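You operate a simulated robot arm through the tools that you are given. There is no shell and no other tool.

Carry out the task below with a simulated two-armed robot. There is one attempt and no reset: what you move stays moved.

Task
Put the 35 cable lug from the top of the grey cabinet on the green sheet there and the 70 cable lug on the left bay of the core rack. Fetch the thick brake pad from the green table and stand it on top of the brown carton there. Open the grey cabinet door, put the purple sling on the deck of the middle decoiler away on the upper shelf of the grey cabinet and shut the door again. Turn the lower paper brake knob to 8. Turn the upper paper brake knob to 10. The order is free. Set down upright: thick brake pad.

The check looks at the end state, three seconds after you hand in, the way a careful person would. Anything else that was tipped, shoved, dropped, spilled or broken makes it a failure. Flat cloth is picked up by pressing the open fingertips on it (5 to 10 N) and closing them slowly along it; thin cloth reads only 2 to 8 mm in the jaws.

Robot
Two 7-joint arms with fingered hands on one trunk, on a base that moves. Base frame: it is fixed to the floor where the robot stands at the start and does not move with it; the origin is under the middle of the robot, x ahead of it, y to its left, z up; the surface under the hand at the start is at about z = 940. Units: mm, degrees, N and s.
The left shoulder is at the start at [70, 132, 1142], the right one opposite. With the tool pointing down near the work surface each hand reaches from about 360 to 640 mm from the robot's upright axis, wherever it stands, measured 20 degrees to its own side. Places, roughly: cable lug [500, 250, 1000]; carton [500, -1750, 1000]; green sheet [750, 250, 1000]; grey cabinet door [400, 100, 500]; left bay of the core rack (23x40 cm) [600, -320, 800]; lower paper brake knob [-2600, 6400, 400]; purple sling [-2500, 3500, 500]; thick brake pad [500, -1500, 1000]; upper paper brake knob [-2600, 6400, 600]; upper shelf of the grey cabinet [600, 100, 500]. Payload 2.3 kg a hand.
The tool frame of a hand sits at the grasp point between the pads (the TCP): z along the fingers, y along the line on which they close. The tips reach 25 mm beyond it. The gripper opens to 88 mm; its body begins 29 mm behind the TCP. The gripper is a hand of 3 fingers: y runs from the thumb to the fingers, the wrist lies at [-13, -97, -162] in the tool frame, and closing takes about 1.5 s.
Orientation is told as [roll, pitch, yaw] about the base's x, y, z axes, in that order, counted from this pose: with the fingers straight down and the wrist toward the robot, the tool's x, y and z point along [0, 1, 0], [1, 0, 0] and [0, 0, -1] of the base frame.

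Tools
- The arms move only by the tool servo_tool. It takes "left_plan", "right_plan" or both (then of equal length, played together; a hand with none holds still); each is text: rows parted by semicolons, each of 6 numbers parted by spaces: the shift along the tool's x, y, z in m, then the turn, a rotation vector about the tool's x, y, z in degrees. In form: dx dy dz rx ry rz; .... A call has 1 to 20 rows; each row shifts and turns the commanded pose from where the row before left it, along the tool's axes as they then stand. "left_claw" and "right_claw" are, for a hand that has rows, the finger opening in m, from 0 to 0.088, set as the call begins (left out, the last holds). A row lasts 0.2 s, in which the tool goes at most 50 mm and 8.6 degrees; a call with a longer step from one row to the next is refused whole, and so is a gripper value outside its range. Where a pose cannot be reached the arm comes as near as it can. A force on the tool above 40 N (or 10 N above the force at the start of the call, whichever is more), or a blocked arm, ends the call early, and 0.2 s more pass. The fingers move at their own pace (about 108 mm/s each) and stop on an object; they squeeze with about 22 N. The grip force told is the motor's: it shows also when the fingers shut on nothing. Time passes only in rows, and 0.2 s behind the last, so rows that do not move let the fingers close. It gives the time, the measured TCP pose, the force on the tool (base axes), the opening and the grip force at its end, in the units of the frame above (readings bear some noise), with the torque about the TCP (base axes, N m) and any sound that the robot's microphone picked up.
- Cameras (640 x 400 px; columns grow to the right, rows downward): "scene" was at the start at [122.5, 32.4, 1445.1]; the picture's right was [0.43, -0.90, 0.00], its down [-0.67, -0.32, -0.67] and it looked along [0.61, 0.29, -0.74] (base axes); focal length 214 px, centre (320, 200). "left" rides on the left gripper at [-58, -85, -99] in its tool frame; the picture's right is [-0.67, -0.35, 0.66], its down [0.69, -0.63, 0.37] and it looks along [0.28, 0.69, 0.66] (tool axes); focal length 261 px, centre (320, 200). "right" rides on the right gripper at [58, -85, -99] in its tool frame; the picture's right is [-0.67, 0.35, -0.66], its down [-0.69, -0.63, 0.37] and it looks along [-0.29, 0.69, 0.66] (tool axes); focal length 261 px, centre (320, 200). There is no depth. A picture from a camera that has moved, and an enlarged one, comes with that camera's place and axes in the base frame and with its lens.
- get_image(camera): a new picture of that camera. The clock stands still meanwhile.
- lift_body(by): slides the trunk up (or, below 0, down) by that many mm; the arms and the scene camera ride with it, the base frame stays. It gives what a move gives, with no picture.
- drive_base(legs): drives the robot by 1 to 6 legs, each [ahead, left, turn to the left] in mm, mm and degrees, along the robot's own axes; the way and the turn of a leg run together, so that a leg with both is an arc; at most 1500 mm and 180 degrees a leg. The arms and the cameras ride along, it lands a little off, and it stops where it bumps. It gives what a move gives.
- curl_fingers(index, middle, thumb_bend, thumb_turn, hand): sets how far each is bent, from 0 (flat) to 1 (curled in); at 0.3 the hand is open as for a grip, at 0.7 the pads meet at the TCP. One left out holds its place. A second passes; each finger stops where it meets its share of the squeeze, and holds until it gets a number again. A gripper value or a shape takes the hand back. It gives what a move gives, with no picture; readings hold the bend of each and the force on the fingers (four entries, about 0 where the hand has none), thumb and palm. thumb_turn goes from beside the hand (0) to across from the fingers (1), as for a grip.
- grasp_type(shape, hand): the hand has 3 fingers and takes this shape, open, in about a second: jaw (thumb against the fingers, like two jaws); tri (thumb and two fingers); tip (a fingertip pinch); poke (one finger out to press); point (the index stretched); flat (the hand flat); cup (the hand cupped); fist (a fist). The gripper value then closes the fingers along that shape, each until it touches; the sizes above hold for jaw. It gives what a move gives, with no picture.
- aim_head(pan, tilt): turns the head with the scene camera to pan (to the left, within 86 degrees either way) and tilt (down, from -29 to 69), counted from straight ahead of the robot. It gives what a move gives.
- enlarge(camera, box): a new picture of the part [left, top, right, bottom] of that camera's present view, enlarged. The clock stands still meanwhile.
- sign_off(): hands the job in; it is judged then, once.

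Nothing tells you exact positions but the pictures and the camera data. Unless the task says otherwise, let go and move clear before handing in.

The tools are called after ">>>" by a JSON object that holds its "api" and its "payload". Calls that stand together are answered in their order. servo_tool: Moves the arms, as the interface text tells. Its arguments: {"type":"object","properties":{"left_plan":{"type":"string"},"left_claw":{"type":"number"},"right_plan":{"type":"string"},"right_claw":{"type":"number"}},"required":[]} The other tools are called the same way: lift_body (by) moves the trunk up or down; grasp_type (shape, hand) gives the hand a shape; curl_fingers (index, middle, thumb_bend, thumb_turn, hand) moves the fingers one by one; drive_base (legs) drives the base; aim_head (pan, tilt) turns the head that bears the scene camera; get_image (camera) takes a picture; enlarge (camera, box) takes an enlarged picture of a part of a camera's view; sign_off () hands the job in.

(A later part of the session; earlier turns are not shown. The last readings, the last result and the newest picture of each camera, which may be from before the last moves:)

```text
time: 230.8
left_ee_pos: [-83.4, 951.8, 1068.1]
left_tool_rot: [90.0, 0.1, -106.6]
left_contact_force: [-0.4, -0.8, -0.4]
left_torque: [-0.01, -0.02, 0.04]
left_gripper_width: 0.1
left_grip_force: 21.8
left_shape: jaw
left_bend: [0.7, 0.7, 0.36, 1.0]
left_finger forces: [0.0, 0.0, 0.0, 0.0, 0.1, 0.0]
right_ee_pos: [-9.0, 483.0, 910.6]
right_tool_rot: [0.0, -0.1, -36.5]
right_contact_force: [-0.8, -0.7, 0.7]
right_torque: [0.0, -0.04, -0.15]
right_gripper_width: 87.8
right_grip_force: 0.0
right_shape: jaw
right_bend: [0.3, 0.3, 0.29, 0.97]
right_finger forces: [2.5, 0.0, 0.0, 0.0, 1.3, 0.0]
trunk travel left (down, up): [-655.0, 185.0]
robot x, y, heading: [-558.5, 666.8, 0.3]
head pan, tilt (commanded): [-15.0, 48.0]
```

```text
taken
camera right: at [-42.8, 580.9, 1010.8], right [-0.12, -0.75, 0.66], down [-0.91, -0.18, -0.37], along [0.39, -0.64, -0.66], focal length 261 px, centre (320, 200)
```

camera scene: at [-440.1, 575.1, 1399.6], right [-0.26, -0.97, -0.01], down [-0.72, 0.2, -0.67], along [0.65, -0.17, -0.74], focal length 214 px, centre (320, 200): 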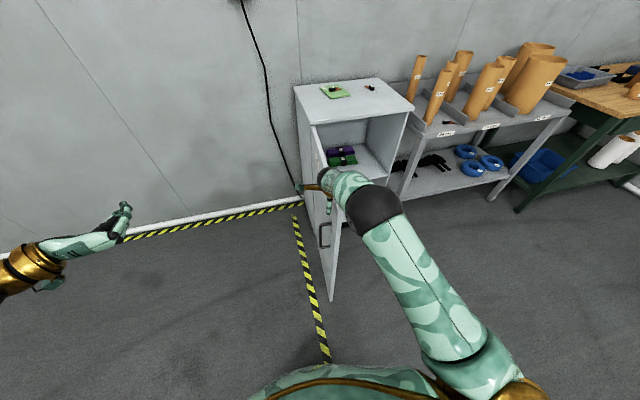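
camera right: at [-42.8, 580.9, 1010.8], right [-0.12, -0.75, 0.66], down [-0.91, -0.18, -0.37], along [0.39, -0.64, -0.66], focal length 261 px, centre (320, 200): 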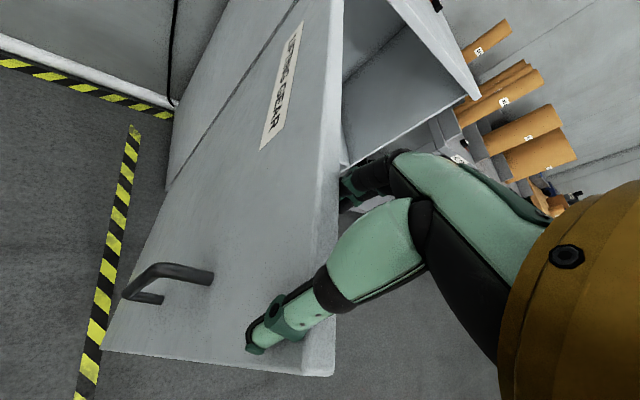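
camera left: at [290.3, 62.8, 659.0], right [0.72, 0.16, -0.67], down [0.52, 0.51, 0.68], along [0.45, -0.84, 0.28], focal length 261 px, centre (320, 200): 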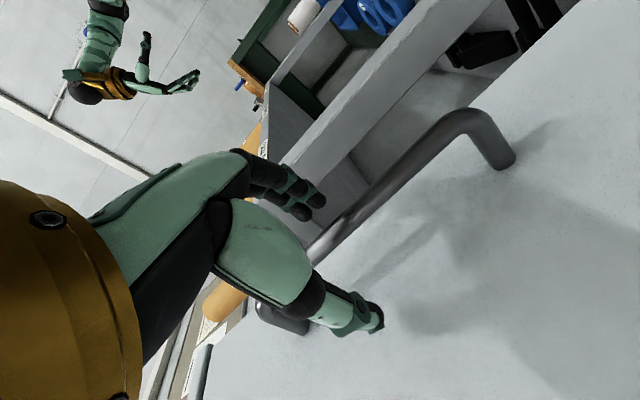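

The door now stands a little past 90 degrees. I lift the right hand straight off its top edge and look from the front.

>>> {"api": "servo_tool", "payload": {"right_plan": "0 0 -0.01 0 0 0; 0 0 -0.02 0 0 0; 0 0 -0.03 0 0 0; 0 0 -0.03 0 0 0; 0 0 -0.03 0 0 0; 0 0 -0.03 0 0 0; 0 0 0 0 0 0"}}

>>> {"api": "drive_base", "payload": {"legs": [[-200, 0, 0]]}}

>>> {"api": "get_image", "payload": {"camera": "scene"}}

```text
time: 232.4
left_ee_pos: [-82.5, 954.2, 1068.5]
left_tool_rot: [89.8, -0.1, -106.7]
left_contact_force: [-0.9, 0.5, -0.3]
left_torque: [0.02, -0.03, 0.03]
left_gripper_width: 0.2
left_grip_force: 21.9
left_shape: jaw
left_bend: [0.7, 0.7, 0.36, 1.0]
left_finger forces: [0.0, 0.1, 0.0, 0.0, 0.0, 0.0]
right_ee_pos: [-8.9, 485.6, 1061.7]
right_tool_rot: [-0.1, -0.1, -36.5]
right_contact_force: [-0.9, -0.5, 0.1]
right_torque: [0.01, 0.01, -0.02]
right_gripper_width: 87.7
right_grip_force: 0.0
right_shape: jaw
right_bend: [0.3, 0.3, 0.3, 0.97]
right_finger forces: [0.0, 0.0, 0.0, 0.1, 0.0, 0.0]
trunk travel left (down, up): [-655.0, 185.0]
robot x, y, heading: [-559.4, 668.3, -0.1]
head pan, tilt (commanded): [-15.0, 48.0]
```

```text
time: 234.0
left_ee_pos: [-278.9, 953.4, 1067.6]
left_tool_rot: [89.8, -0.2, -106.7]
left_contact_force: [-0.1, -0.8, -0.3]
left_torque: [0.0, 0.0, -0.02]
left_gripper_width: 0.1
left_grip_force: 21.8
left_shape: jaw
left_bend: [0.7, 0.7, 0.36, 1.0]
left_finger forces: [0.0, 0.0, 0.0, 0.0, 0.1, 0.0]
right_ee_pos: [-206.9, 484.6, 1060.4]
right_tool_rot: [-0.2, 0.0, -36.6]
right_contact_force: [0.7, -0.6, -0.1]
right_torque: [0.03, 0.0, 0.0]
right_gripper_width: 88.0
right_grip_force: 0.1
right_shape: jaw
right_bend: [0.3, 0.3, 0.3, 0.97]
right_finger forces: [0.0, 0.1, 0.0, 0.1, 0.1, 0.1]
trunk travel left (down, up): [-655.0, 185.0]
robot x, y, heading: [-759.5, 662.0, 0.1]
head pan, tilt (commanded): [-15.0, 48.0]
```

```text
taken
camera scene: at [-628.3, 642.3, 1399.4], right [-0.26, -0.97, 0.0], down [-0.72, 0.19, -0.67], along [0.65, -0.17, -0.74], focal length 214 px, centre (320, 200)
```

scene: 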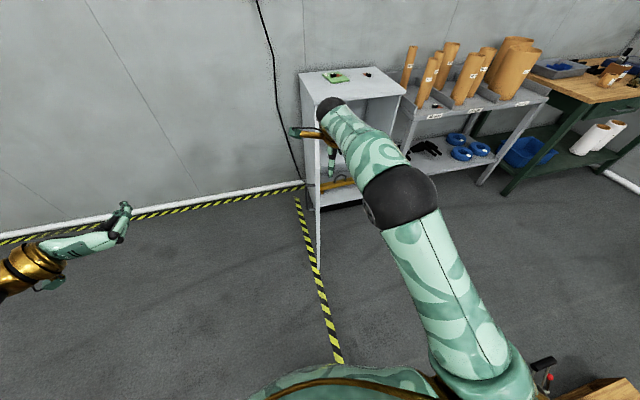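

The door stays open. Next are the knobs and the sling down the aisle. I bring the right hand back to its base orientation, turn left by 90 degrees and look along the aisle.

>>> {"api": "servo_tool", "payload": {"right_plan": "0 0 0 0 0 -8.5; 0 0 0 0 0 -8.5; 0 0 0 0 0 -8.5; 0 0 0 0 0 -8.5; 0 0 0 0 0 -2.5; 0 -0.03 -0.01 0 0 0; 0 -0.03 -0.01 0 0 0; 0 -0.03 -0.01 0 0 0; 0 -0.03 -0.01 0 0 0; 0 -0.03 -0.01 0 0 0; 0 0 0 0 0 0"}}

>>> {"api": "drive_base", "payload": {"legs": [[0, 0, 90]]}}

>>> {"api": "aim_head", "payload": {"pan": 20, "tilt": 20}}

>>> {"api": "get_image", "payload": {"camera": "scene"}}

```text
time: 236.4
left_ee_pos: [-281.0, 954.3, 1067.4]
left_tool_rot: [89.9, -0.1, -106.7]
left_contact_force: [0.1, 0.4, 0.0]
left_torque: [0.0, 0.02, -0.05]
left_gripper_width: 0.1
left_grip_force: 22.2
left_shape: jaw
left_bend: [0.7, 0.7, 0.36, 1.0]
left_finger forces: [0.0, 0.0, 0.0, 0.1, 0.0, 0.0]
right_ee_pos: [-327.1, 486.8, 1095.8]
right_tool_rot: [0.1, 1.6, 0.3]
right_contact_force: [-0.3, -0.1, -0.4]
right_torque: [-0.03, -0.01, -0.02]
right_gripper_width: 88.1
right_grip_force: 0.1
right_shape: jaw
right_bend: [0.3, 0.3, 0.3, 0.97]
right_finger forces: [0.0, 0.0, 0.0, 0.0, 0.1, 0.0]
right hand out of reach, approached as far as the arm can: row 9, 10
trunk travel left (down, up): [-655.0, 185.0]
robot x, y, heading: [-757.5, 666.9, 0.0]
head pan, tilt (commanded): [-15.0, 48.0]
```

```text
time: 240.6
left_ee_pos: [-1045.1, 1144.7, 1067.4]
left_tool_rot: [89.8, -0.1, -17.1]
left_contact_force: [0.1, -0.4, -0.4]
left_torque: [-0.01, 0.02, 0.02]
left_gripper_width: 0.1
left_grip_force: 21.7
left_shape: jaw
left_bend: [0.7, 0.7, 0.36, 1.0]
left_finger forces: [0.0, 0.0, 0.0, 0.0, 0.0, 0.0]
right_ee_pos: [-576.1, 1095.0, 1095.8]
right_tool_rot: [0.2, 1.6, 90.0]
right_contact_force: [-0.5, 0.6, 1.1]
right_torque: [-0.01, 0.02, 0.0]
right_gripper_width: 88.1
right_grip_force: 0.0
right_shape: jaw
right_bend: [0.3, 0.3, 0.3, 0.97]
right_finger forces: [0.1, 0.0, 0.2, 0.0, 0.0, 0.0]
trunk travel left (down, up): [-655.0, 185.0]
robot x, y, heading: [-762.0, 664.3, 89.7]
head pan, tilt (commanded): [-15.0, 48.0]
```

```text
time: 241.7
left_ee_pos: [-1043.8, 1143.3, 1067.8]
left_tool_rot: [89.9, -0.1, -17.1]
left_contact_force: [0.5, -0.4, 0.3]
left_torque: [-0.01, 0.02, 0.01]
left_gripper_width: 0.3
left_grip_force: 21.7
left_shape: jaw
left_bend: [0.7, 0.7, 0.36, 1.0]
left_finger forces: [0.0, 0.1, 0.0, 0.0, 0.0, 0.0]
right_ee_pos: [-576.4, 1095.1, 1096.4]
right_tool_rot: [0.2, 1.5, 90.0]
right_contact_force: [0.4, -0.1, 0.8]
right_torque: [0.0, 0.04, 0.0]
right_gripper_width: 87.7
right_grip_force: 0.1
right_shape: jaw
right_bend: [0.3, 0.3, 0.3, 0.97]
right_finger forces: [0.0, 0.0, 0.1, 0.0, 0.0, 0.0]
trunk travel left (down, up): [-655.0, 185.0]
robot x, y, heading: [-756.2, 664.3, 89.7]
head pan, tilt (commanded): [20.0, 20.0]
```

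```text
taken
camera scene: at [-787.9, 800.5, 1442.4], right [0.94, 0.34, 0.0], down [0.12, -0.32, -0.94], along [-0.32, 0.88, -0.34], focal length 214 px, centre (320, 200)
```

scene: 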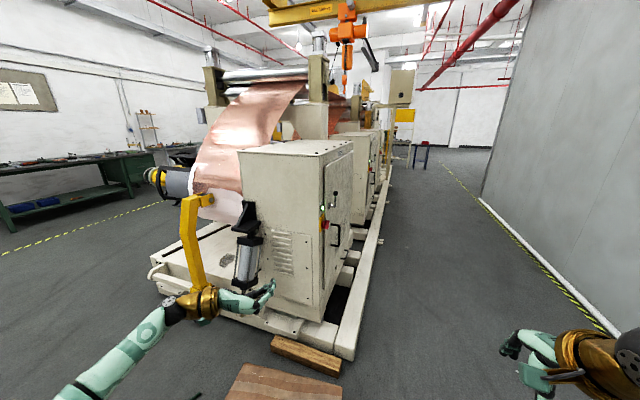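

The machine line lies along y; sling and knobs are on its far (left) side, near x -2500. I look to the left for a clear way round.

>>> {"api": "aim_head", "payload": {"pan": 80, "tilt": 25}}

>>> {"api": "get_image", "payload": {"camera": "scene"}}

>>> {"api": "aim_head", "payload": {"pan": 40, "tilt": 10}}

>>> {"api": "get_image", "payload": {"camera": "scene"}}

```text
time: 242.9
left_ee_pos: [-1045.2, 1144.2, 1067.1]
left_tool_rot: [89.8, -0.2, -17.2]
left_contact_force: [0.3, 0.1, -0.2]
left_torque: [-0.01, 0.0, 0.04]
left_gripper_width: 0.1
left_grip_force: 22.1
left_shape: jaw
left_bend: [0.7, 0.7, 0.36, 1.0]
left_finger forces: [0.1, 0.0, 0.1, 0.0, 0.0, 0.0]
right_ee_pos: [-576.2, 1094.4, 1095.8]
right_tool_rot: [0.0, 1.6, 90.0]
right_contact_force: [1.3, 0.7, 0.1]
right_torque: [0.0, 0.0, 0.0]
right_gripper_width: 87.7
right_grip_force: 0.1
right_shape: jaw
right_bend: [0.3, 0.3, 0.3, 0.97]
right_finger forces: [0.0, 0.0, 0.0, 0.0, 0.0, 0.0]
trunk travel left (down, up): [-655.0, 185.0]
robot x, y, heading: [-758.0, 662.9, 89.9]
head pan, tilt (commanded): [80.0, 25.0]
```

```text
taken
camera scene: at [-847.3, 729.4, 1434.4], right [0.18, 0.98, 0.0], down [0.42, -0.08, -0.91], along [-0.89, 0.16, -0.42], focal length 214 px, centre (320, 200)
```

scene: 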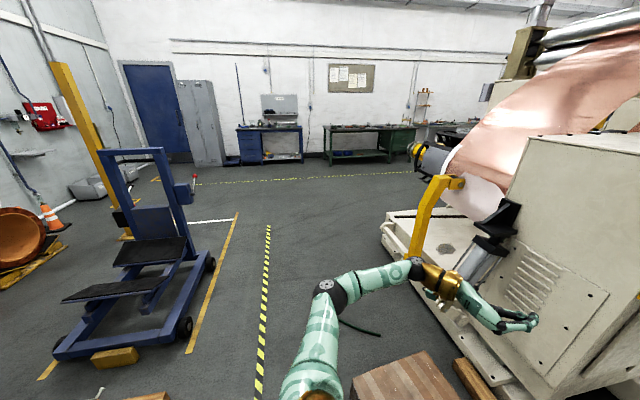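

```text
time: 244.0
left_ee_pos: [-1044.5, 1144.3, 1067.3]
left_tool_rot: [89.9, -0.2, -17.1]
left_contact_force: [0.3, -0.3, -0.5]
left_torque: [-0.02, 0.02, 0.02]
left_gripper_width: 0.0
left_grip_force: 22.2
left_shape: jaw
left_bend: [0.7, 0.7, 0.36, 1.0]
left_finger forces: [0.0, 0.0, 0.0, 0.1, 0.0, 0.1]
right_ee_pos: [-577.7, 1094.6, 1096.4]
right_tool_rot: [0.2, 1.7, 90.0]
right_contact_force: [-0.1, 0.6, 0.0]
right_torque: [0.03, -0.01, 0.02]
right_gripper_width: 88.0
right_grip_force: 0.1
right_shape: jaw
right_bend: [0.3, 0.3, 0.3, 0.97]
right_finger forces: [0.1, 0.1, 0.0, 0.0, 0.1, 0.0]
trunk travel left (down, up): [-655.0, 185.0]
robot x, y, heading: [-758.7, 665.3, 89.8]
head pan, tilt (commanded): [40.0, 10.0]
```

```text
taken
camera scene: at [-816.2, 784.3, 1458.8], right [0.77, 0.64, 0.0], down [0.11, -0.13, -0.98], along [-0.63, 0.76, -0.17], focal length 214 px, centre (320, 200)
```

scene: 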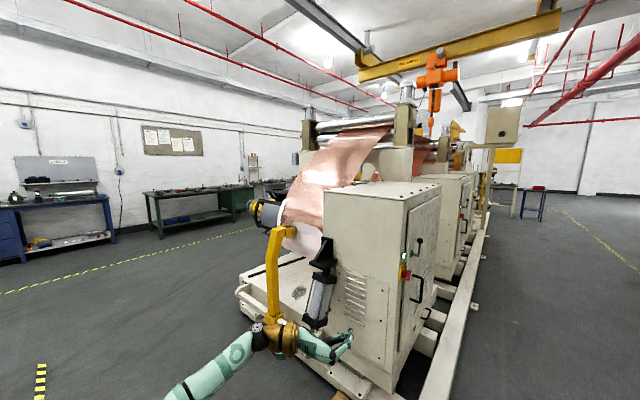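

The way is clear: back at heading 0 along y about 680, then up the left aisle at x -3600. I drive there.

>>> {"api": "drive_base", "payload": {"legs": [[0, 0, -90], [-1400, 20, 0], [-1400, 0, 0]]}}

>>> {"api": "aim_head", "payload": {"pan": 60, "tilt": 20}}

>>> {"api": "get_image", "payload": {"camera": "scene"}}

```text
time: 261.5
left_ee_pos: [-3089.1, 1004.4, 1066.4]
left_tool_rot: [90.0, -0.1, -107.2]
left_contact_force: [-0.1, -0.6, 0.8]
left_torque: [0.0, -0.03, 0.02]
left_gripper_width: 0.1
left_grip_force: 22.0
left_shape: jaw
left_bend: [0.7, 0.7, 0.36, 1.0]
left_finger forces: [0.0, 0.0, 0.0, 0.1, 0.0, 0.1]
right_ee_pos: [-3140.1, 536.1, 1095.4]
right_tool_rot: [0.0, 1.6, -0.2]
right_contact_force: [-0.8, -0.3, 0.3]
right_torque: [0.03, 0.04, 0.01]
right_gripper_width: 88.3
right_grip_force: 0.0
right_shape: jaw
right_bend: [0.3, 0.3, 0.3, 0.97]
right_finger forces: [0.0, 0.0, 0.0, 0.0, 0.0, 0.0]
trunk travel left (down, up): [-655.0, 185.0]
robot x, y, heading: [-3567.8, 721.0, -0.4]
head pan, tilt (commanded): [40.0, 10.0]
```

```text
time: 262.3
left_ee_pos: [-3089.8, 1005.2, 1067.2]
left_tool_rot: [89.8, -0.1, -107.2]
left_contact_force: [0.9, 0.5, 0.7]
left_torque: [-0.01, 0.02, -0.03]
left_gripper_width: 0.1
left_grip_force: 21.5
left_shape: jaw
left_bend: [0.7, 0.7, 0.36, 1.0]
left_finger forces: [0.0, 0.0, 0.0, 0.0, 0.0, 0.0]
right_ee_pos: [-3140.0, 536.3, 1095.8]
right_tool_rot: [0.2, 1.6, -0.1]
right_contact_force: [-0.3, 0.0, 0.1]
right_torque: [0.01, -0.01, -0.05]
right_gripper_width: 87.9
right_grip_force: 0.0
right_shape: jaw
right_bend: [0.3, 0.3, 0.3, 0.97]
right_finger forces: [0.1, 0.0, 0.1, 0.0, 0.0, 0.1]
trunk travel left (down, up): [-655.0, 185.0]
robot x, y, heading: [-3567.4, 718.3, -0.3]
head pan, tilt (commanded): [60.0, 20.0]
```

```text
taken
camera scene: at [-3471.1, 795.8, 1442.6], right [0.86, -0.51, 0.0], down [-0.17, -0.29, -0.94], along [0.48, 0.81, -0.34], focal length 214 px, centre (320, 200)
```

scene: 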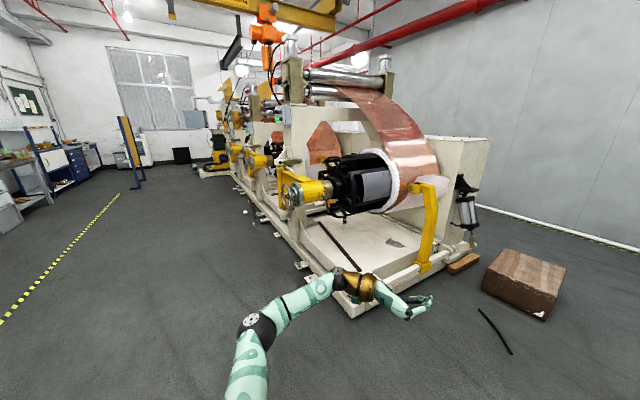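

>>> {"api": "drive_base", "payload": {"legs": [[0, 1400, 0], [0, 1300, 0]]}}

>>> {"api": "aim_head", "payload": {"pan": 10, "tilt": 30}}

>>> {"api": "get_image", "payload": {"camera": "scene"}}

>>> {"api": "aim_head", "payload": {"pan": 60, "tilt": 20}}

>>> {"api": "get_image", "payload": {"camera": "scene"}}

```text
time: 275.4
left_ee_pos: [-3055.7, 3685.9, 1067.8]
left_tool_rot: [89.9, -0.1, -107.3]
left_contact_force: [-0.7, 0.5, 0.0]
left_torque: [-0.05, 0.02, -0.01]
left_gripper_width: 0.0
left_grip_force: 22.4
left_shape: jaw
left_bend: [0.7, 0.7, 0.36, 1.0]
left_finger forces: [0.0, 0.1, 0.0, 0.0, 0.0, 0.0]
right_ee_pos: [-3106.6, 3220.0, 1095.5]
right_tool_rot: [0.1, 1.6, -0.3]
right_contact_force: [0.0, -0.7, 0.7]
right_torque: [0.0, -0.01, -0.06]
right_gripper_width: 87.9
right_grip_force: 0.0
right_shape: jaw
right_bend: [0.3, 0.3, 0.3, 0.97]
right_finger forces: [0.0, 0.0, 0.0, 0.1, 0.0, 0.1]
trunk travel left (down, up): [-655.0, 185.0]
robot x, y, heading: [-3535.6, 3401.7, -0.5]
head pan, tilt (commanded): [60.0, 20.0]
```

```text
time: 276.5
left_ee_pos: [-3056.2, 3687.4, 1067.2]
left_tool_rot: [89.9, -0.1, -107.4]
left_contact_force: [-1.0, 0.1, -0.5]
left_torque: [0.01, 0.0, -0.03]
left_gripper_width: 0.0
left_grip_force: 21.7
left_shape: jaw
left_bend: [0.7, 0.7, 0.36, 1.0]
left_finger forces: [0.0, 0.0, 0.1, 0.0, 0.1, 0.0]
right_ee_pos: [-3106.0, 3220.1, 1096.6]
right_tool_rot: [0.1, 1.7, -0.2]
right_contact_force: [0.4, -0.1, 0.1]
right_torque: [-0.01, -0.01, 0.0]
right_gripper_width: 88.0
right_grip_force: 0.0
right_shape: jaw
right_bend: [0.3, 0.3, 0.3, 0.97]
right_finger forces: [0.0, 0.0, 0.0, 0.1, 0.0, 0.1]
trunk travel left (down, up): [-655.0, 185.0]
robot x, y, heading: [-3536.1, 3404.3, -0.5]
head pan, tilt (commanded): [10.0, 30.0]
```

```text
taken
camera scene: at [-3395.5, 3414.9, 1426.5], right [0.16, -0.99, 0.0], down [-0.49, -0.08, -0.87], along [0.85, 0.14, -0.5], focal length 214 px, centre (320, 200)
```

scene: 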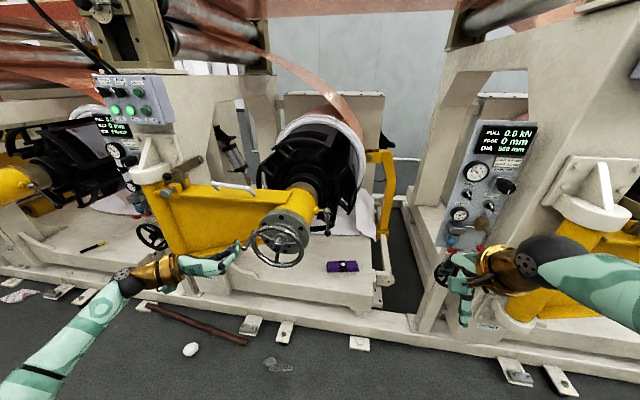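

```text
time: 277.7
left_ee_pos: [-3056.1, 3687.5, 1067.8]
left_tool_rot: [89.9, -0.1, -107.4]
left_contact_force: [0.9, -0.1, -1.0]
left_torque: [0.03, -0.01, 0.03]
left_gripper_width: 0.0
left_grip_force: 21.8
left_shape: jaw
left_bend: [0.7, 0.7, 0.36, 1.0]
left_finger forces: [0.0, 0.0, 0.0, 0.0, 0.0, 0.1]
right_ee_pos: [-3107.8, 3219.5, 1096.2]
right_tool_rot: [0.2, 1.5, -0.3]
right_contact_force: [-0.1, 0.6, 0.0]
right_torque: [-0.01, -0.03, 0.05]
right_gripper_width: 87.8
right_grip_force: 0.0
right_shape: jaw
right_bend: [0.3, 0.3, 0.3, 0.97]
right_finger forces: [0.1, 0.2, 0.0, 0.1, 0.0, 0.0]
trunk travel left (down, up): [-655.0, 185.0]
robot x, y, heading: [-3537.0, 3401.0, -0.5]
head pan, tilt (commanded): [60.0, 20.0]
```

```text
taken
camera scene: at [-3437.2, 3480.1, 1442.5], right [0.86, -0.51, 0.0], down [-0.17, -0.29, -0.94], along [0.48, 0.81, -0.34], focal length 214 px, centre (320, 200)
```

scene: 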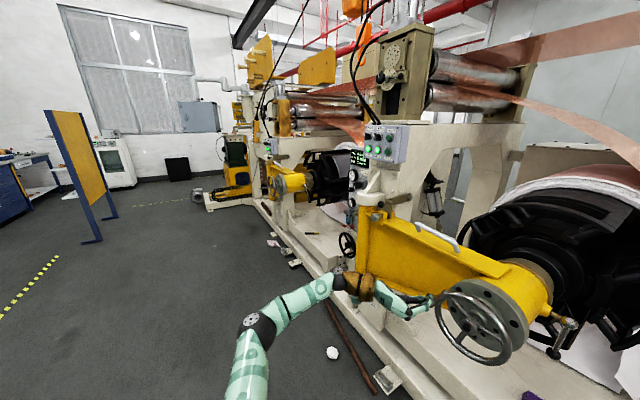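

I see the folded purple sling on the middle deck at about (-2494,3432). I go on to the knobs first, near y 6400.

>>> {"api": "drive_base", "payload": {"legs": [[0, 1450, 0], [0, 1450, 0]]}}

>>> {"api": "aim_head", "payload": {"pan": 10, "tilt": 30}}

>>> {"api": "get_image", "payload": {"camera": "scene"}}

```text
time: 291.7
left_ee_pos: [-3052.3, 6592.5, 1066.6]
left_tool_rot: [89.9, 0.0, -106.7]
left_contact_force: [0.7, -1.3, 1.1]
left_torque: [-0.03, -0.01, 0.01]
left_gripper_width: 0.1
left_grip_force: 22.1
left_shape: jaw
left_bend: [0.7, 0.7, 0.36, 1.0]
left_finger forces: [0.1, 0.1, 0.0, 0.0, 0.0, 0.0]
right_ee_pos: [-3097.1, 6125.5, 1095.7]
right_tool_rot: [0.0, 1.6, 0.4]
right_contact_force: [0.0, -1.4, 0.8]
right_torque: [0.0, -0.01, 0.01]
right_gripper_width: 88.0
right_grip_force: 0.0
right_shape: jaw
right_bend: [0.3, 0.3, 0.3, 0.97]
right_finger forces: [0.0, 0.1, 0.0, 0.0, 0.1, 0.0]
trunk travel left (down, up): [-655.0, 185.0]
robot x, y, heading: [-3528.9, 6305.2, 0.3]
head pan, tilt (commanded): [60.0, 20.0]
```

```text
time: 292.9
left_ee_pos: [-3050.6, 6593.2, 1067.4]
left_tool_rot: [89.9, -0.1, -106.8]
left_contact_force: [-0.4, 0.1, -0.3]
left_torque: [0.0, 0.0, -0.01]
left_gripper_width: 0.2
left_grip_force: 22.0
left_shape: jaw
left_bend: [0.7, 0.7, 0.36, 1.0]
left_finger forces: [0.0, 0.0, 0.1, 0.1, 0.0, 0.0]
right_ee_pos: [-3097.4, 6125.3, 1095.4]
right_tool_rot: [0.1, 1.6, 0.3]
right_contact_force: [-0.1, 1.0, -0.2]
right_torque: [-0.03, -0.02, -0.02]
right_gripper_width: 87.9
right_grip_force: 0.0
right_shape: jaw
right_bend: [0.3, 0.3, 0.3, 0.97]
right_finger forces: [0.1, 0.0, 0.0, 0.0, 0.0, 0.0]
trunk travel left (down, up): [-655.0, 185.0]
robot x, y, heading: [-3526.7, 6307.0, 0.0]
head pan, tilt (commanded): [10.0, 30.0]
```

```text
taken
camera scene: at [-3388.0, 6316.9, 1426.5], right [0.18, -0.98, 0.0], down [-0.49, -0.09, -0.87], along [0.85, 0.15, -0.5], focal length 214 px, centre (320, 200)
```

scene: 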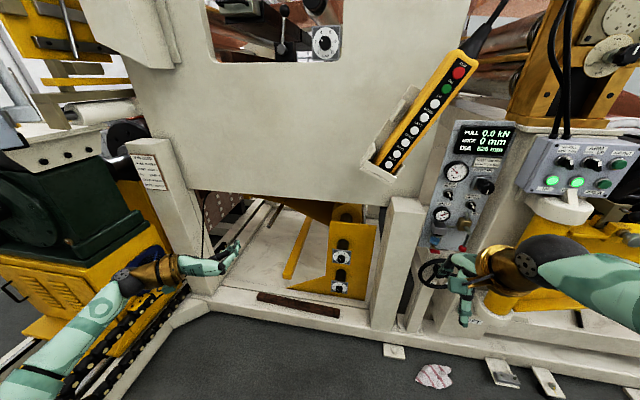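

>>> {"api": "enlarge", "payload": {"camera": "scene", "box": [290, 200, 400, 310]}}

>>> {"api": "enlarge", "payload": {"camera": "scene", "box": [322, 230, 362, 295]}}

```text
3.64 times, centred on (345, 255) of scene
camera zoom: at [-3388.0, 6316.9, 1426.5], right [0.18, -0.98, 0.0], down [-0.49, -0.09, -0.87], along [0.85, 0.15, -0.5], focal length 780 px, centre (229, 0)
```

zoom: 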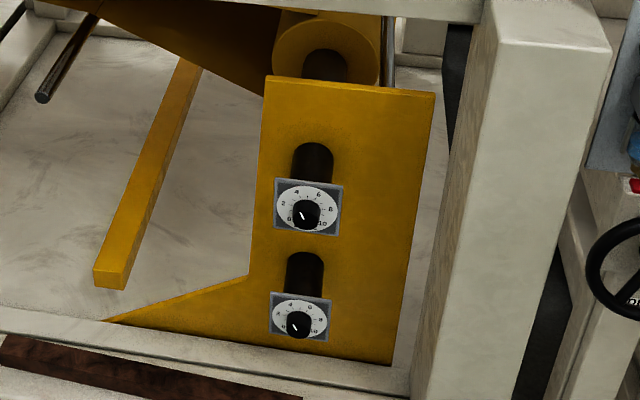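

```text
6.15 times, centred on (342, 262) of scene
camera zoom: at [-3388.0, 6316.9, 1426.5], right [0.18, -0.98, 0.0], down [-0.49, -0.09, -0.87], along [0.85, 0.15, -0.5], focal length 1320 px, centre (185, -185)
```

zoom: 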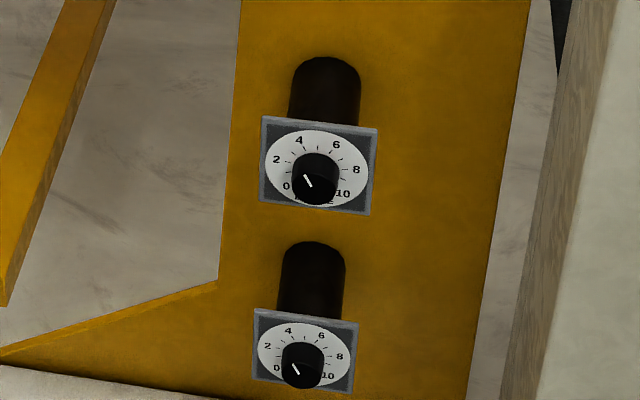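

The two knobs sit on a yellow bracket facing the aisle, at about y 6346, z 640 and 420, each dial running 0 (lower left) to 10 (lower right). I retract the right arm, lower the trunk and come closer for a good look.

>>> {"api": "servo_tool", "payload": {"right_plan": "-0.0102 -0.0255 -0.0138 0 0 0; -0.0102 -0.0255 -0.0138 0 0 0; -0.0102 -0.0255 -0.0138 0 0 0; -0.0102 -0.0255 -0.0138 0 0 0; -0.0102 -0.0255 -0.0138 0 0 0; -0.0102 -0.0255 -0.0138 0 0 0; 0 0 0 0 0 0"}}

>>> {"api": "drive_base", "payload": {"legs": [[150, -247, 0]]}}

>>> {"api": "lift_body", "payload": {"by": -427}}

>>> {"api": "aim_head", "payload": {"pan": 30, "tilt": 35}}

>>> {"api": "get_image", "payload": {"camera": "scene"}}

>>> {"api": "get_image", "payload": {"camera": "left"}}

```text
time: 294.5
left_ee_pos: [-3050.8, 6593.5, 1067.5]
left_tool_rot: [89.9, 0.0, -106.7]
left_contact_force: [0.3, 0.0, 0.7]
left_torque: [-0.02, 0.03, 0.03]
left_gripper_width: 0.1
left_grip_force: 22.2
left_shape: jaw
left_bend: [0.7, 0.7, 0.36, 1.0]
left_finger forces: [0.0, 0.0, 0.0, 0.0, 0.1, 0.1]
right_ee_pos: [-3096.2, 6125.1, 1095.5]
right_tool_rot: [0.1, 1.6, 0.5]
right_contact_force: [-0.1, -0.2, 0.4]
right_torque: [0.0, 0.03, 0.02]
right_gripper_width: 88.0
right_grip_force: 0.0
right_shape: jaw
right_bend: [0.3, 0.3, 0.3, 0.97]
right_finger forces: [0.1, 0.1, 0.0, 0.0, 0.0, 0.0]
right hand out of reach, approached as far as the arm can: row 1, 2, 3, 4, 5, 6
trunk travel left (down, up): [-655.0, 185.0]
robot x, y, heading: [-3529.2, 6302.2, 0.1]
head pan, tilt (commanded): [10.0, 30.0]
```

```text
time: 296.5
left_ee_pos: [-2901.7, 6348.7, 1066.6]
left_tool_rot: [89.9, -0.2, -106.6]
left_contact_force: [0.3, 0.3, -0.3]
left_torque: [-0.01, 0.03, -0.02]
left_gripper_width: 0.2
left_grip_force: 22.1
left_shape: jaw
left_bend: [0.7, 0.7, 0.36, 1.0]
left_finger forces: [0.0, 0.0, 0.0, 0.0, 0.0, 0.0]
right_ee_pos: [-2947.5, 5880.0, 1095.5]
right_tool_rot: [0.0, 1.7, 0.6]
right_contact_force: [0.7, 0.4, 0.4]
right_torque: [0.02, -0.02, -0.02]
right_gripper_width: 87.8
right_grip_force: 0.1
right_shape: jaw
right_bend: [0.3, 0.3, 0.3, 0.97]
right_finger forces: [0.1, 0.0, 0.1, 0.0, 0.0, 0.0]
trunk travel left (down, up): [-655.0, 185.0]
robot x, y, heading: [-3381.3, 6055.9, 0.3]
head pan, tilt (commanded): [10.0, 30.0]
```

```text
refused: -427 is not a number from -400 to 400
```

```text
time: 297.3
left_ee_pos: [-2901.4, 6348.2, 1067.5]
left_tool_rot: [89.9, 0.0, -106.6]
left_contact_force: [-0.4, 0.2, -0.9]
left_torque: [0.01, 0.0, -0.01]
left_gripper_width: 0.1
left_grip_force: 22.0
left_shape: jaw
left_bend: [0.7, 0.7, 0.36, 1.0]
left_finger forces: [0.1, 0.0, 0.0, 0.0, 0.0, 0.0]
right_ee_pos: [-2946.4, 5879.3, 1096.4]
right_tool_rot: [0.1, 1.7, 0.6]
right_contact_force: [0.9, 1.2, 0.6]
right_torque: [-0.02, 0.0, 0.0]
right_gripper_width: 87.9
right_grip_force: 0.0
right_shape: jaw
right_bend: [0.3, 0.3, 0.3, 0.97]
right_finger forces: [0.1, 0.0, 0.1, 0.1, 0.0, 0.0]
trunk travel left (down, up): [-655.0, 185.0]
robot x, y, heading: [-3378.1, 6061.1, 0.2]
head pan, tilt (commanded): [30.0, 35.0]
```

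```text
taken
camera scene: at [-3251.0, 6098.7, 1418.7], right [0.5, -0.86, 0.0], down [-0.5, -0.29, -0.82], along [0.71, 0.41, -0.57], focal length 214 px, centre (320, 200)
```

scene: 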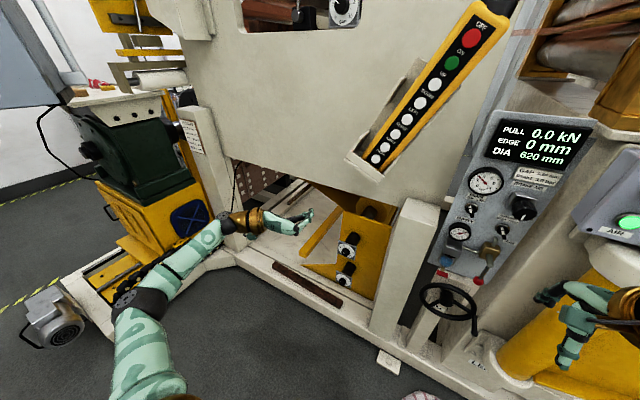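

```text
taken
camera left: at [-2971.8, 6456.1, 1008.9], right [0.73, 0.15, -0.67], down [0.53, 0.5, 0.68], along [0.44, -0.85, 0.28], focal length 261 px, centre (320, 200)
```

left: 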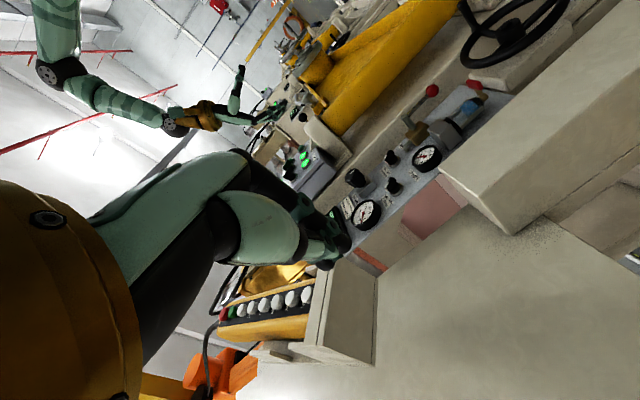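

The right arm needs retracting before I go nearer; I use larger inward steps for it, well clear of the panel.

>>> {"api": "drive_base", "payload": {"legs": [[-200, 0, 0]]}}

>>> {"api": "servo_tool", "payload": {"right_plan": "-0.015 -0.045 -0.01 0 0 0; -0.015 -0.045 -0.01 0 0 0; -0.015 -0.045 -0.01 0 0 0; 0 0 0 0 0 0"}}

>>> {"api": "aim_head", "payload": {"pan": -30, "tilt": 50}}

>>> {"api": "get_image", "payload": {"camera": "scene"}}

```text
time: 298.9
left_ee_pos: [-3100.4, 6346.8, 1066.1]
left_tool_rot: [89.9, -0.1, -106.6]
left_contact_force: [-0.4, -0.2, 0.0]
left_torque: [-0.01, 0.03, 0.01]
left_gripper_width: 0.3
left_grip_force: 22.0
left_shape: jaw
left_bend: [0.7, 0.7, 0.36, 1.0]
left_finger forces: [0.0, 0.0, 0.1, 0.0, 0.0, 0.0]
right_ee_pos: [-3146.0, 5879.6, 1095.6]
right_tool_rot: [0.1, 1.7, 0.5]
right_contact_force: [0.9, -0.1, -0.1]
right_torque: [-0.01, -0.03, 0.01]
right_gripper_width: 87.9
right_grip_force: 0.0
right_shape: jaw
right_bend: [0.3, 0.3, 0.3, 0.97]
right_finger forces: [0.0, 0.1, 0.1, 0.0, 0.0, 0.1]
trunk travel left (down, up): [-655.0, 185.0]
robot x, y, heading: [-3577.8, 6058.9, 0.2]
head pan, tilt (commanded): [30.0, 35.0]
```

```text
time: 299.9
left_ee_pos: [-3101.3, 6346.6, 1066.2]
left_tool_rot: [89.9, -0.2, -106.6]
left_contact_force: [0.2, 0.0, -1.0]
left_torque: [0.02, 0.01, 0.01]
left_gripper_width: 0.2
left_grip_force: 22.0
left_shape: jaw
left_bend: [0.7, 0.7, 0.36, 1.0]
left_finger forces: [0.0, 0.0, 0.0, 0.0, 0.0, 0.0]
right_ee_pos: [-3146.1, 5878.9, 1095.2]
right_tool_rot: [0.1, 1.6, 0.5]
right_contact_force: [0.4, -0.7, -0.4]
right_torque: [0.0, 0.01, -0.01]
right_gripper_width: 88.0
right_grip_force: 0.0
right_shape: jaw
right_bend: [0.3, 0.3, 0.3, 0.97]
right_finger forces: [0.1, 0.0, 0.0, 0.0, 0.0, 0.0]
right hand out of reach, approached as far as the arm can: row 1, 2, 3
trunk travel left (down, up): [-655.0, 185.0]
robot x, y, heading: [-3580.0, 6052.9, 0.2]
head pan, tilt (commanded): [30.0, 35.0]
```

```text
time: 301.2
left_ee_pos: [-3102.1, 6347.2, 1066.9]
left_tool_rot: [89.9, 0.0, -106.6]
left_contact_force: [1.1, -0.1, -0.7]
left_torque: [-0.03, 0.0, 0.04]
left_gripper_width: 0.0
left_grip_force: 21.8
left_shape: jaw
left_bend: [0.7, 0.7, 0.36, 1.0]
left_finger forces: [0.0, 0.0, 0.1, 0.1, 0.0, 0.0]
right_ee_pos: [-3146.3, 5880.0, 1095.8]
right_tool_rot: [0.1, 1.6, 0.5]
right_contact_force: [0.7, -0.2, 0.1]
right_torque: [-0.05, -0.01, -0.01]
right_gripper_width: 88.0
right_grip_force: 0.1
right_shape: jaw
right_bend: [0.3, 0.3, 0.3, 0.97]
right_finger forces: [0.0, 0.1, 0.0, 0.0, 0.1, 0.0]
trunk travel left (down, up): [-655.0, 185.0]
robot x, y, heading: [-3577.9, 6053.2, 0.0]
head pan, tilt (commanded): [-30.0, 50.0]
```

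```text
taken
camera scene: at [-3460.4, 6016.1, 1396.9], right [-0.5, -0.87, 0.0], down [-0.66, 0.38, -0.64], along [0.56, -0.32, -0.77], focal length 214 px, centre (320, 200)
```

scene: 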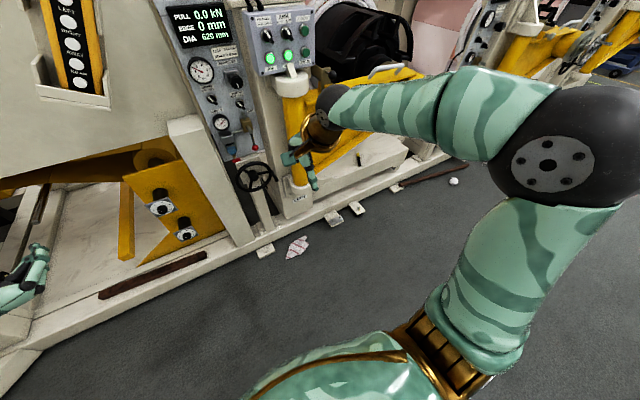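

>>> {"api": "servo_tool", "payload": {"right_plan": "0 0 -0.03 0 0 0; 0 0 -0.03 0 0 0; 0 0 -0.03 0 0 0; -0.015 -0.03 0 0 0 0; -0.015 -0.03 0 0 0 0; -0.015 -0.03 0 0 0 0; -0.015 -0.03 0 0 0 0; -0.015 -0.03 0 0 0 0; 0 0 0 0 0 0"}}

>>> {"api": "get_image", "payload": {"camera": "scene"}}

```text
time: 303.2
left_ee_pos: [-3101.6, 6347.8, 1067.4]
left_tool_rot: [89.9, -0.1, -106.6]
left_contact_force: [0.9, -0.2, 0.2]
left_torque: [0.0, -0.01, 0.0]
left_gripper_width: 0.1
left_grip_force: 22.3
left_shape: jaw
left_bend: [0.7, 0.7, 0.36, 1.0]
left_finger forces: [0.0, 0.0, 0.0, 0.1, 0.1, 0.1]
right_ee_pos: [-3293.0, 5804.2, 1189.8]
right_tool_rot: [0.1, 1.6, 0.4]
right_contact_force: [0.7, -0.1, 0.9]
right_torque: [0.02, -0.02, 0.01]
right_gripper_width: 87.9
right_grip_force: 0.1
right_shape: jaw
right_bend: [0.3, 0.3, 0.3, 0.97]
right_finger forces: [0.0, 0.0, 0.1, 0.1, 0.0, 0.1]
trunk travel left (down, up): [-655.0, 185.0]
robot x, y, heading: [-3581.5, 6059.5, 0.2]
head pan, tilt (commanded): [-30.0, 50.0]
```

```text
taken
camera scene: at [-3460.1, 6016.4, 1396.9], right [-0.5, -0.87, 0.0], down [-0.66, 0.38, -0.64], along [0.56, -0.32, -0.77], focal length 214 px, centre (320, 200)
```

scene: 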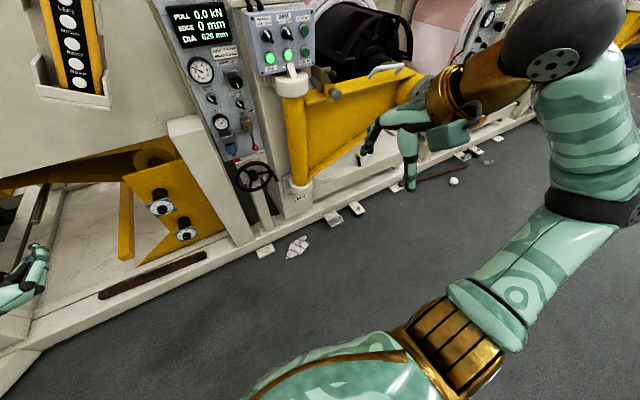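

The right arm is now tucked in. I lower the trunk to the upper knob's height and drive nearer.

>>> {"api": "lift_body", "payload": {"by": -400}}

>>> {"api": "drive_base", "payload": {"legs": [[250, 0, 0]]}}

>>> {"api": "aim_head", "payload": {"pan": 30, "tilt": 30}}

>>> {"api": "get_image", "payload": {"camera": "scene"}}

>>> {"api": "get_image", "payload": {"camera": "left"}}

```text
time: 307.1
left_ee_pos: [-3101.8, 6347.5, 668.3]
left_tool_rot: [89.7, -0.1, -106.6]
left_contact_force: [-0.3, -0.1, 0.4]
left_torque: [0.01, 0.01, 0.0]
left_gripper_width: 0.0
left_grip_force: 21.8
left_shape: jaw
left_bend: [0.7, 0.7, 0.36, 1.0]
left_finger forces: [0.0, 0.0, 0.0, 0.1, 0.0, 0.0]
right_ee_pos: [-3293.1, 5802.1, 790.8]
right_tool_rot: [-0.1, 1.6, 0.5]
right_contact_force: [-0.1, 0.4, -0.1]
right_torque: [-0.01, 0.02, 0.03]
right_gripper_width: 88.1
right_grip_force: 0.1
right_shape: jaw
right_bend: [0.3, 0.3, 0.3, 0.97]
right_finger forces: [0.0, 0.1, 0.0, 0.1, 0.0, 0.0]
trunk travel left (down, up): [-255.0, 585.0]
robot x, y, heading: [-3575.3, 6056.3, -0.2]
head pan, tilt (commanded): [-30.0, 50.0]
```

```text
time: 308.9
left_ee_pos: [-2848.5, 6346.0, 668.1]
left_tool_rot: [89.9, 0.0, -106.8]
left_contact_force: [0.2, 0.0, -0.6]
left_torque: [0.0, -0.01, -0.03]
left_gripper_width: 0.1
left_grip_force: 22.2
left_shape: jaw
left_bend: [0.7, 0.7, 0.36, 1.0]
left_finger forces: [0.1, 0.0, 0.0, 0.1, 0.1, 0.0]
right_ee_pos: [-3041.4, 5803.7, 792.0]
right_tool_rot: [0.0, 1.6, 0.3]
right_contact_force: [0.7, -1.3, 0.1]
right_torque: [0.01, -0.01, 0.02]
right_gripper_width: 88.1
right_grip_force: 0.0
right_shape: jaw
right_bend: [0.3, 0.3, 0.3, 0.97]
right_finger forces: [0.0, 0.1, 0.0, 0.0, 0.0, 0.0]
trunk travel left (down, up): [-255.0, 585.0]
robot x, y, heading: [-3324.5, 6055.8, -0.2]
head pan, tilt (commanded): [-30.0, 50.0]
```

```text
time: 310.2
left_ee_pos: [-2848.7, 6346.4, 666.7]
left_tool_rot: [90.0, 0.0, -106.9]
left_contact_force: [0.0, 0.3, 0.1]
left_torque: [-0.02, -0.01, 0.04]
left_gripper_width: 0.0
left_grip_force: 22.0
left_shape: jaw
left_bend: [0.7, 0.7, 0.36, 1.0]
left_finger forces: [0.1, 0.0, 0.0, 0.0, 0.1, 0.0]
right_ee_pos: [-3041.8, 5804.3, 790.7]
right_tool_rot: [0.2, 1.6, 0.3]
right_contact_force: [0.4, 0.0, -0.6]
right_torque: [0.0, -0.02, -0.01]
right_gripper_width: 88.1
right_grip_force: 0.1
right_shape: jaw
right_bend: [0.3, 0.3, 0.3, 0.97]
right_finger forces: [0.0, 0.0, 0.0, 0.1, 0.0, 0.1]
trunk travel left (down, up): [-255.0, 585.0]
robot x, y, heading: [-3330.3, 6060.1, 0.1]
head pan, tilt (commanded): [30.0, 30.0]
```

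```text
taken
camera scene: at [-3197.0, 6099.5, 1026.4], right [0.5, -0.87, 0.0], down [-0.43, -0.25, -0.87], along [0.75, 0.43, -0.5], focal length 214 px, centre (320, 200)
```

scene: 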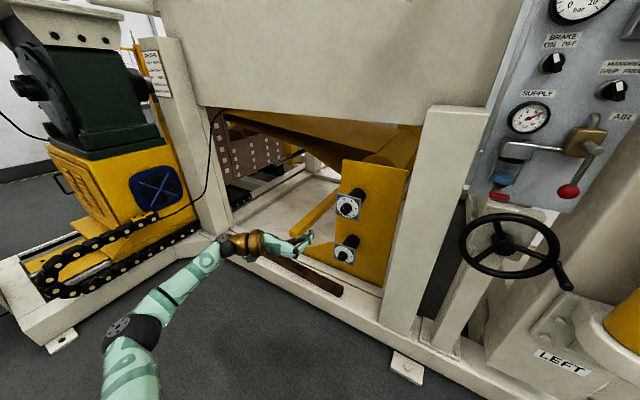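

```text
taken
camera left: at [-2918.8, 6454.9, 608.9], right [0.73, 0.14, -0.67], down [0.53, 0.5, 0.68], along [0.43, -0.86, 0.28], focal length 261 px, centre (320, 200)
```

left: 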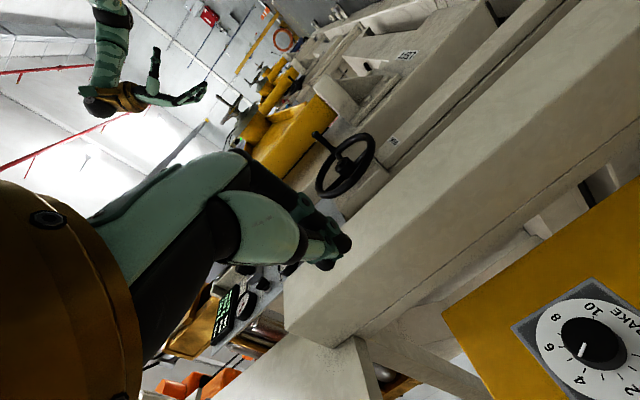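

>>> {"api": "enlarge", "payload": {"camera": "left", "box": [500, 260, 640, 400]}}

>>> {"api": "enlarge", "payload": {"camera": "scene", "box": [315, 170, 395, 280]}}

```text
2.86 times, centred on (570, 330) of left
camera zoom: at [-2918.8, 6454.9, 608.9], right [0.73, 0.14, -0.67], down [0.53, 0.5, 0.68], along [0.43, -0.86, 0.28], focal length 745 px, centre (-394, -171)
```

zoom: 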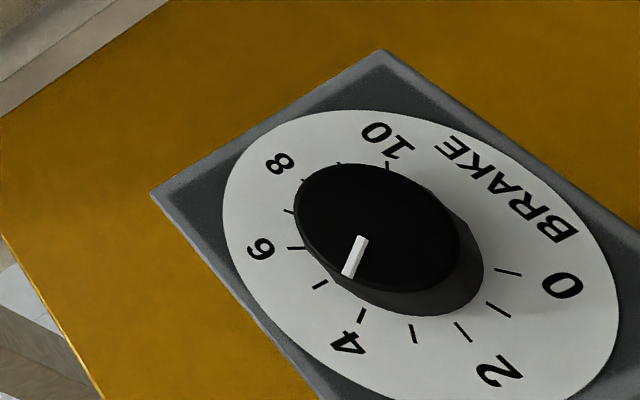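

```text
3.64 times, centred on (355, 225) of scene
camera zoom: at [-3197.0, 6099.5, 1026.4], right [0.5, -0.87, 0.0], down [-0.43, -0.25, -0.87], along [0.75, 0.43, -0.5], focal length 780 px, centre (193, 109)
```

zoom: 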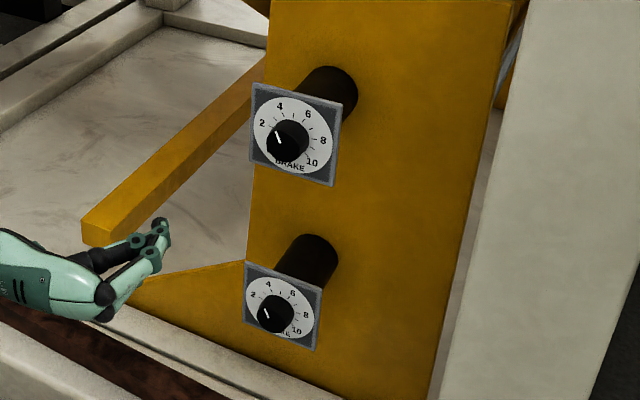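

>>> {"api": "enlarge", "payload": {"camera": "scene", "box": [330, 185, 370, 220]}}

>>> {"api": "enlarge", "payload": {"camera": "scene", "box": [325, 235, 365, 270]}}

```text
11.43 times, centred on (350, 202) of scene
camera zoom: at [-3197.0, 6099.5, 1026.4], right [0.5, -0.87, 0.0], down [-0.43, -0.25, -0.87], along [0.75, 0.43, -0.5], focal length 2451 px, centre (-23, 171)
```

zoom: 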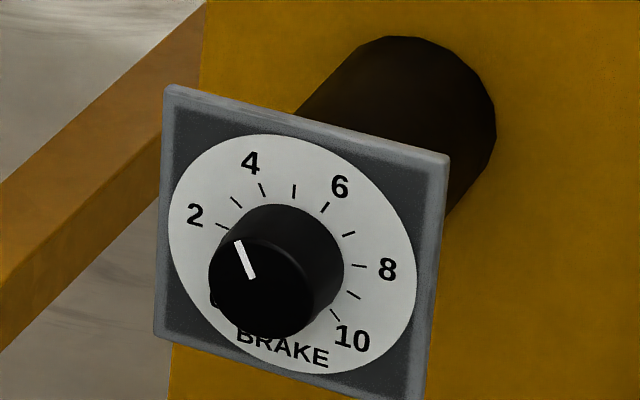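

```text
11.43 times, centred on (345, 252) of scene
camera zoom: at [-3197.0, 6099.5, 1026.4], right [0.5, -0.87, 0.0], down [-0.43, -0.25, -0.87], along [0.75, 0.43, -0.5], focal length 2451 px, centre (34, -400)
```

zoom: 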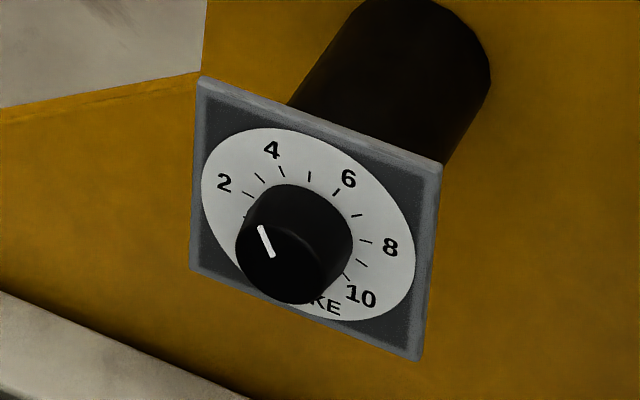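

Both knobs read 4 now; targets are 10 (upper, +162 degrees clockwise) and 8 (lower, +108 degrees). The upper knob's face is at (-2575,6350,598), the lower at z about 357, each about 36 mm across. I extend the left arm and turn the hand to point straight at them.

>>> {"api": "servo_tool", "payload": {"left_plan": "0 0 0.02 0 0 0; 0 0 0.02 0 0 0; 0 0 0.02 0 0 0; 0 0 0 5.6 0 0; 0 0 0 5.6 0 0; 0 0 0 5.7 0 0; 0 0 0 0 0 0", "left_claw": 0.07}}

>>> {"api": "get_image", "payload": {"camera": "scene"}}

```text
time: 311.8
left_ee_pos: [-2791.3, 6329.6, 667.6]
left_tool_rot: [89.9, 0.0, -89.8]
left_contact_force: [-0.4, 0.1, 0.5]
left_torque: [0.02, -0.02, 0.02]
left_gripper_width: 69.9
left_grip_force: 0.2
left_shape: jaw
left_bend: [0.27, 0.34, 0.5, 0.99]
left_finger forces: [0.0, 0.0, 0.1, 0.1, 0.0, 0.1]
right_ee_pos: [-3042.1, 5803.4, 790.7]
right_tool_rot: [0.1, 1.6, 0.3]
right_contact_force: [-0.1, 0.5, 0.1]
right_torque: [-0.03, -0.01, 0.01]
right_gripper_width: 87.6
right_grip_force: 0.0
right_shape: jaw
right_bend: [0.3, 0.3, 0.3, 0.97]
right_finger forces: [0.0, 0.0, 0.0, 0.0, 0.1, 0.0]
trunk travel left (down, up): [-255.0, 585.0]
robot x, y, heading: [-3327.8, 6057.6, 0.1]
head pan, tilt (commanded): [30.0, 30.0]
```

```text
taken
camera scene: at [-3197.0, 6099.6, 1026.4], right [0.5, -0.87, 0.0], down [-0.43, -0.25, -0.87], along [0.75, 0.43, -0.5], focal length 214 px, centre (320, 200)
```

scene: 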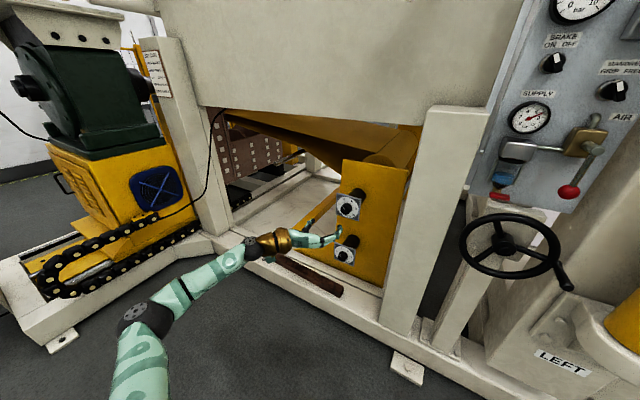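

The hand points straight at the panel. I test in the air how far it can be rolled clockwise from here.

>>> {"api": "servo_tool", "payload": {"left_plan": "0 0 0 0 0 8; 0 0 0 0 0 8; 0 0 0 0 0 8; 0 0 0 0 0 8; 0 0 0 0 0 8; 0 0 0 0 0 8; 0 0 0 0 0 8; 0 0 0 0 0 8; 0 0 0 0 0 8; 0 0 0 0 0 8; 0 0 0 0 0 0"}}

>>> {"api": "get_image", "payload": {"camera": "scene"}}

```text
time: 314.2
left_ee_pos: [-2792.3, 6328.8, 667.9]
left_tool_rot: [89.5, 80.1, -90.4]
left_contact_force: [0.4, -0.4, 0.0]
left_torque: [0.01, 0.02, 0.0]
left_gripper_width: 69.8
left_grip_force: 0.1
left_shape: jaw
left_bend: [0.27, 0.34, 0.5, 0.99]
left_finger forces: [0.0, 0.0, 0.1, 0.0, 0.0, 0.1]
right_ee_pos: [-3042.3, 5803.6, 791.1]
right_tool_rot: [0.0, 1.7, 0.3]
right_contact_force: [1.1, -0.9, -0.8]
right_torque: [0.01, -0.05, 0.0]
right_gripper_width: 87.9
right_grip_force: 0.0
right_shape: jaw
right_bend: [0.3, 0.3, 0.3, 0.97]
right_finger forces: [0.0, 0.0, 0.0, 0.0, 0.1, 0.0]
trunk travel left (down, up): [-255.0, 585.0]
robot x, y, heading: [-3327.8, 6055.2, -0.0]
head pan, tilt (commanded): [30.0, 30.0]
```

```text
taken
camera scene: at [-3197.0, 6099.6, 1026.4], right [0.5, -0.87, 0.0], down [-0.43, -0.25, -0.87], along [0.75, 0.43, -0.5], focal length 214 px, centre (320, 200)
```

scene: 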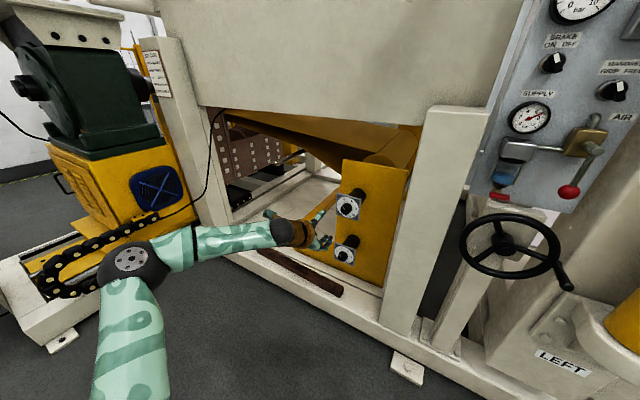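

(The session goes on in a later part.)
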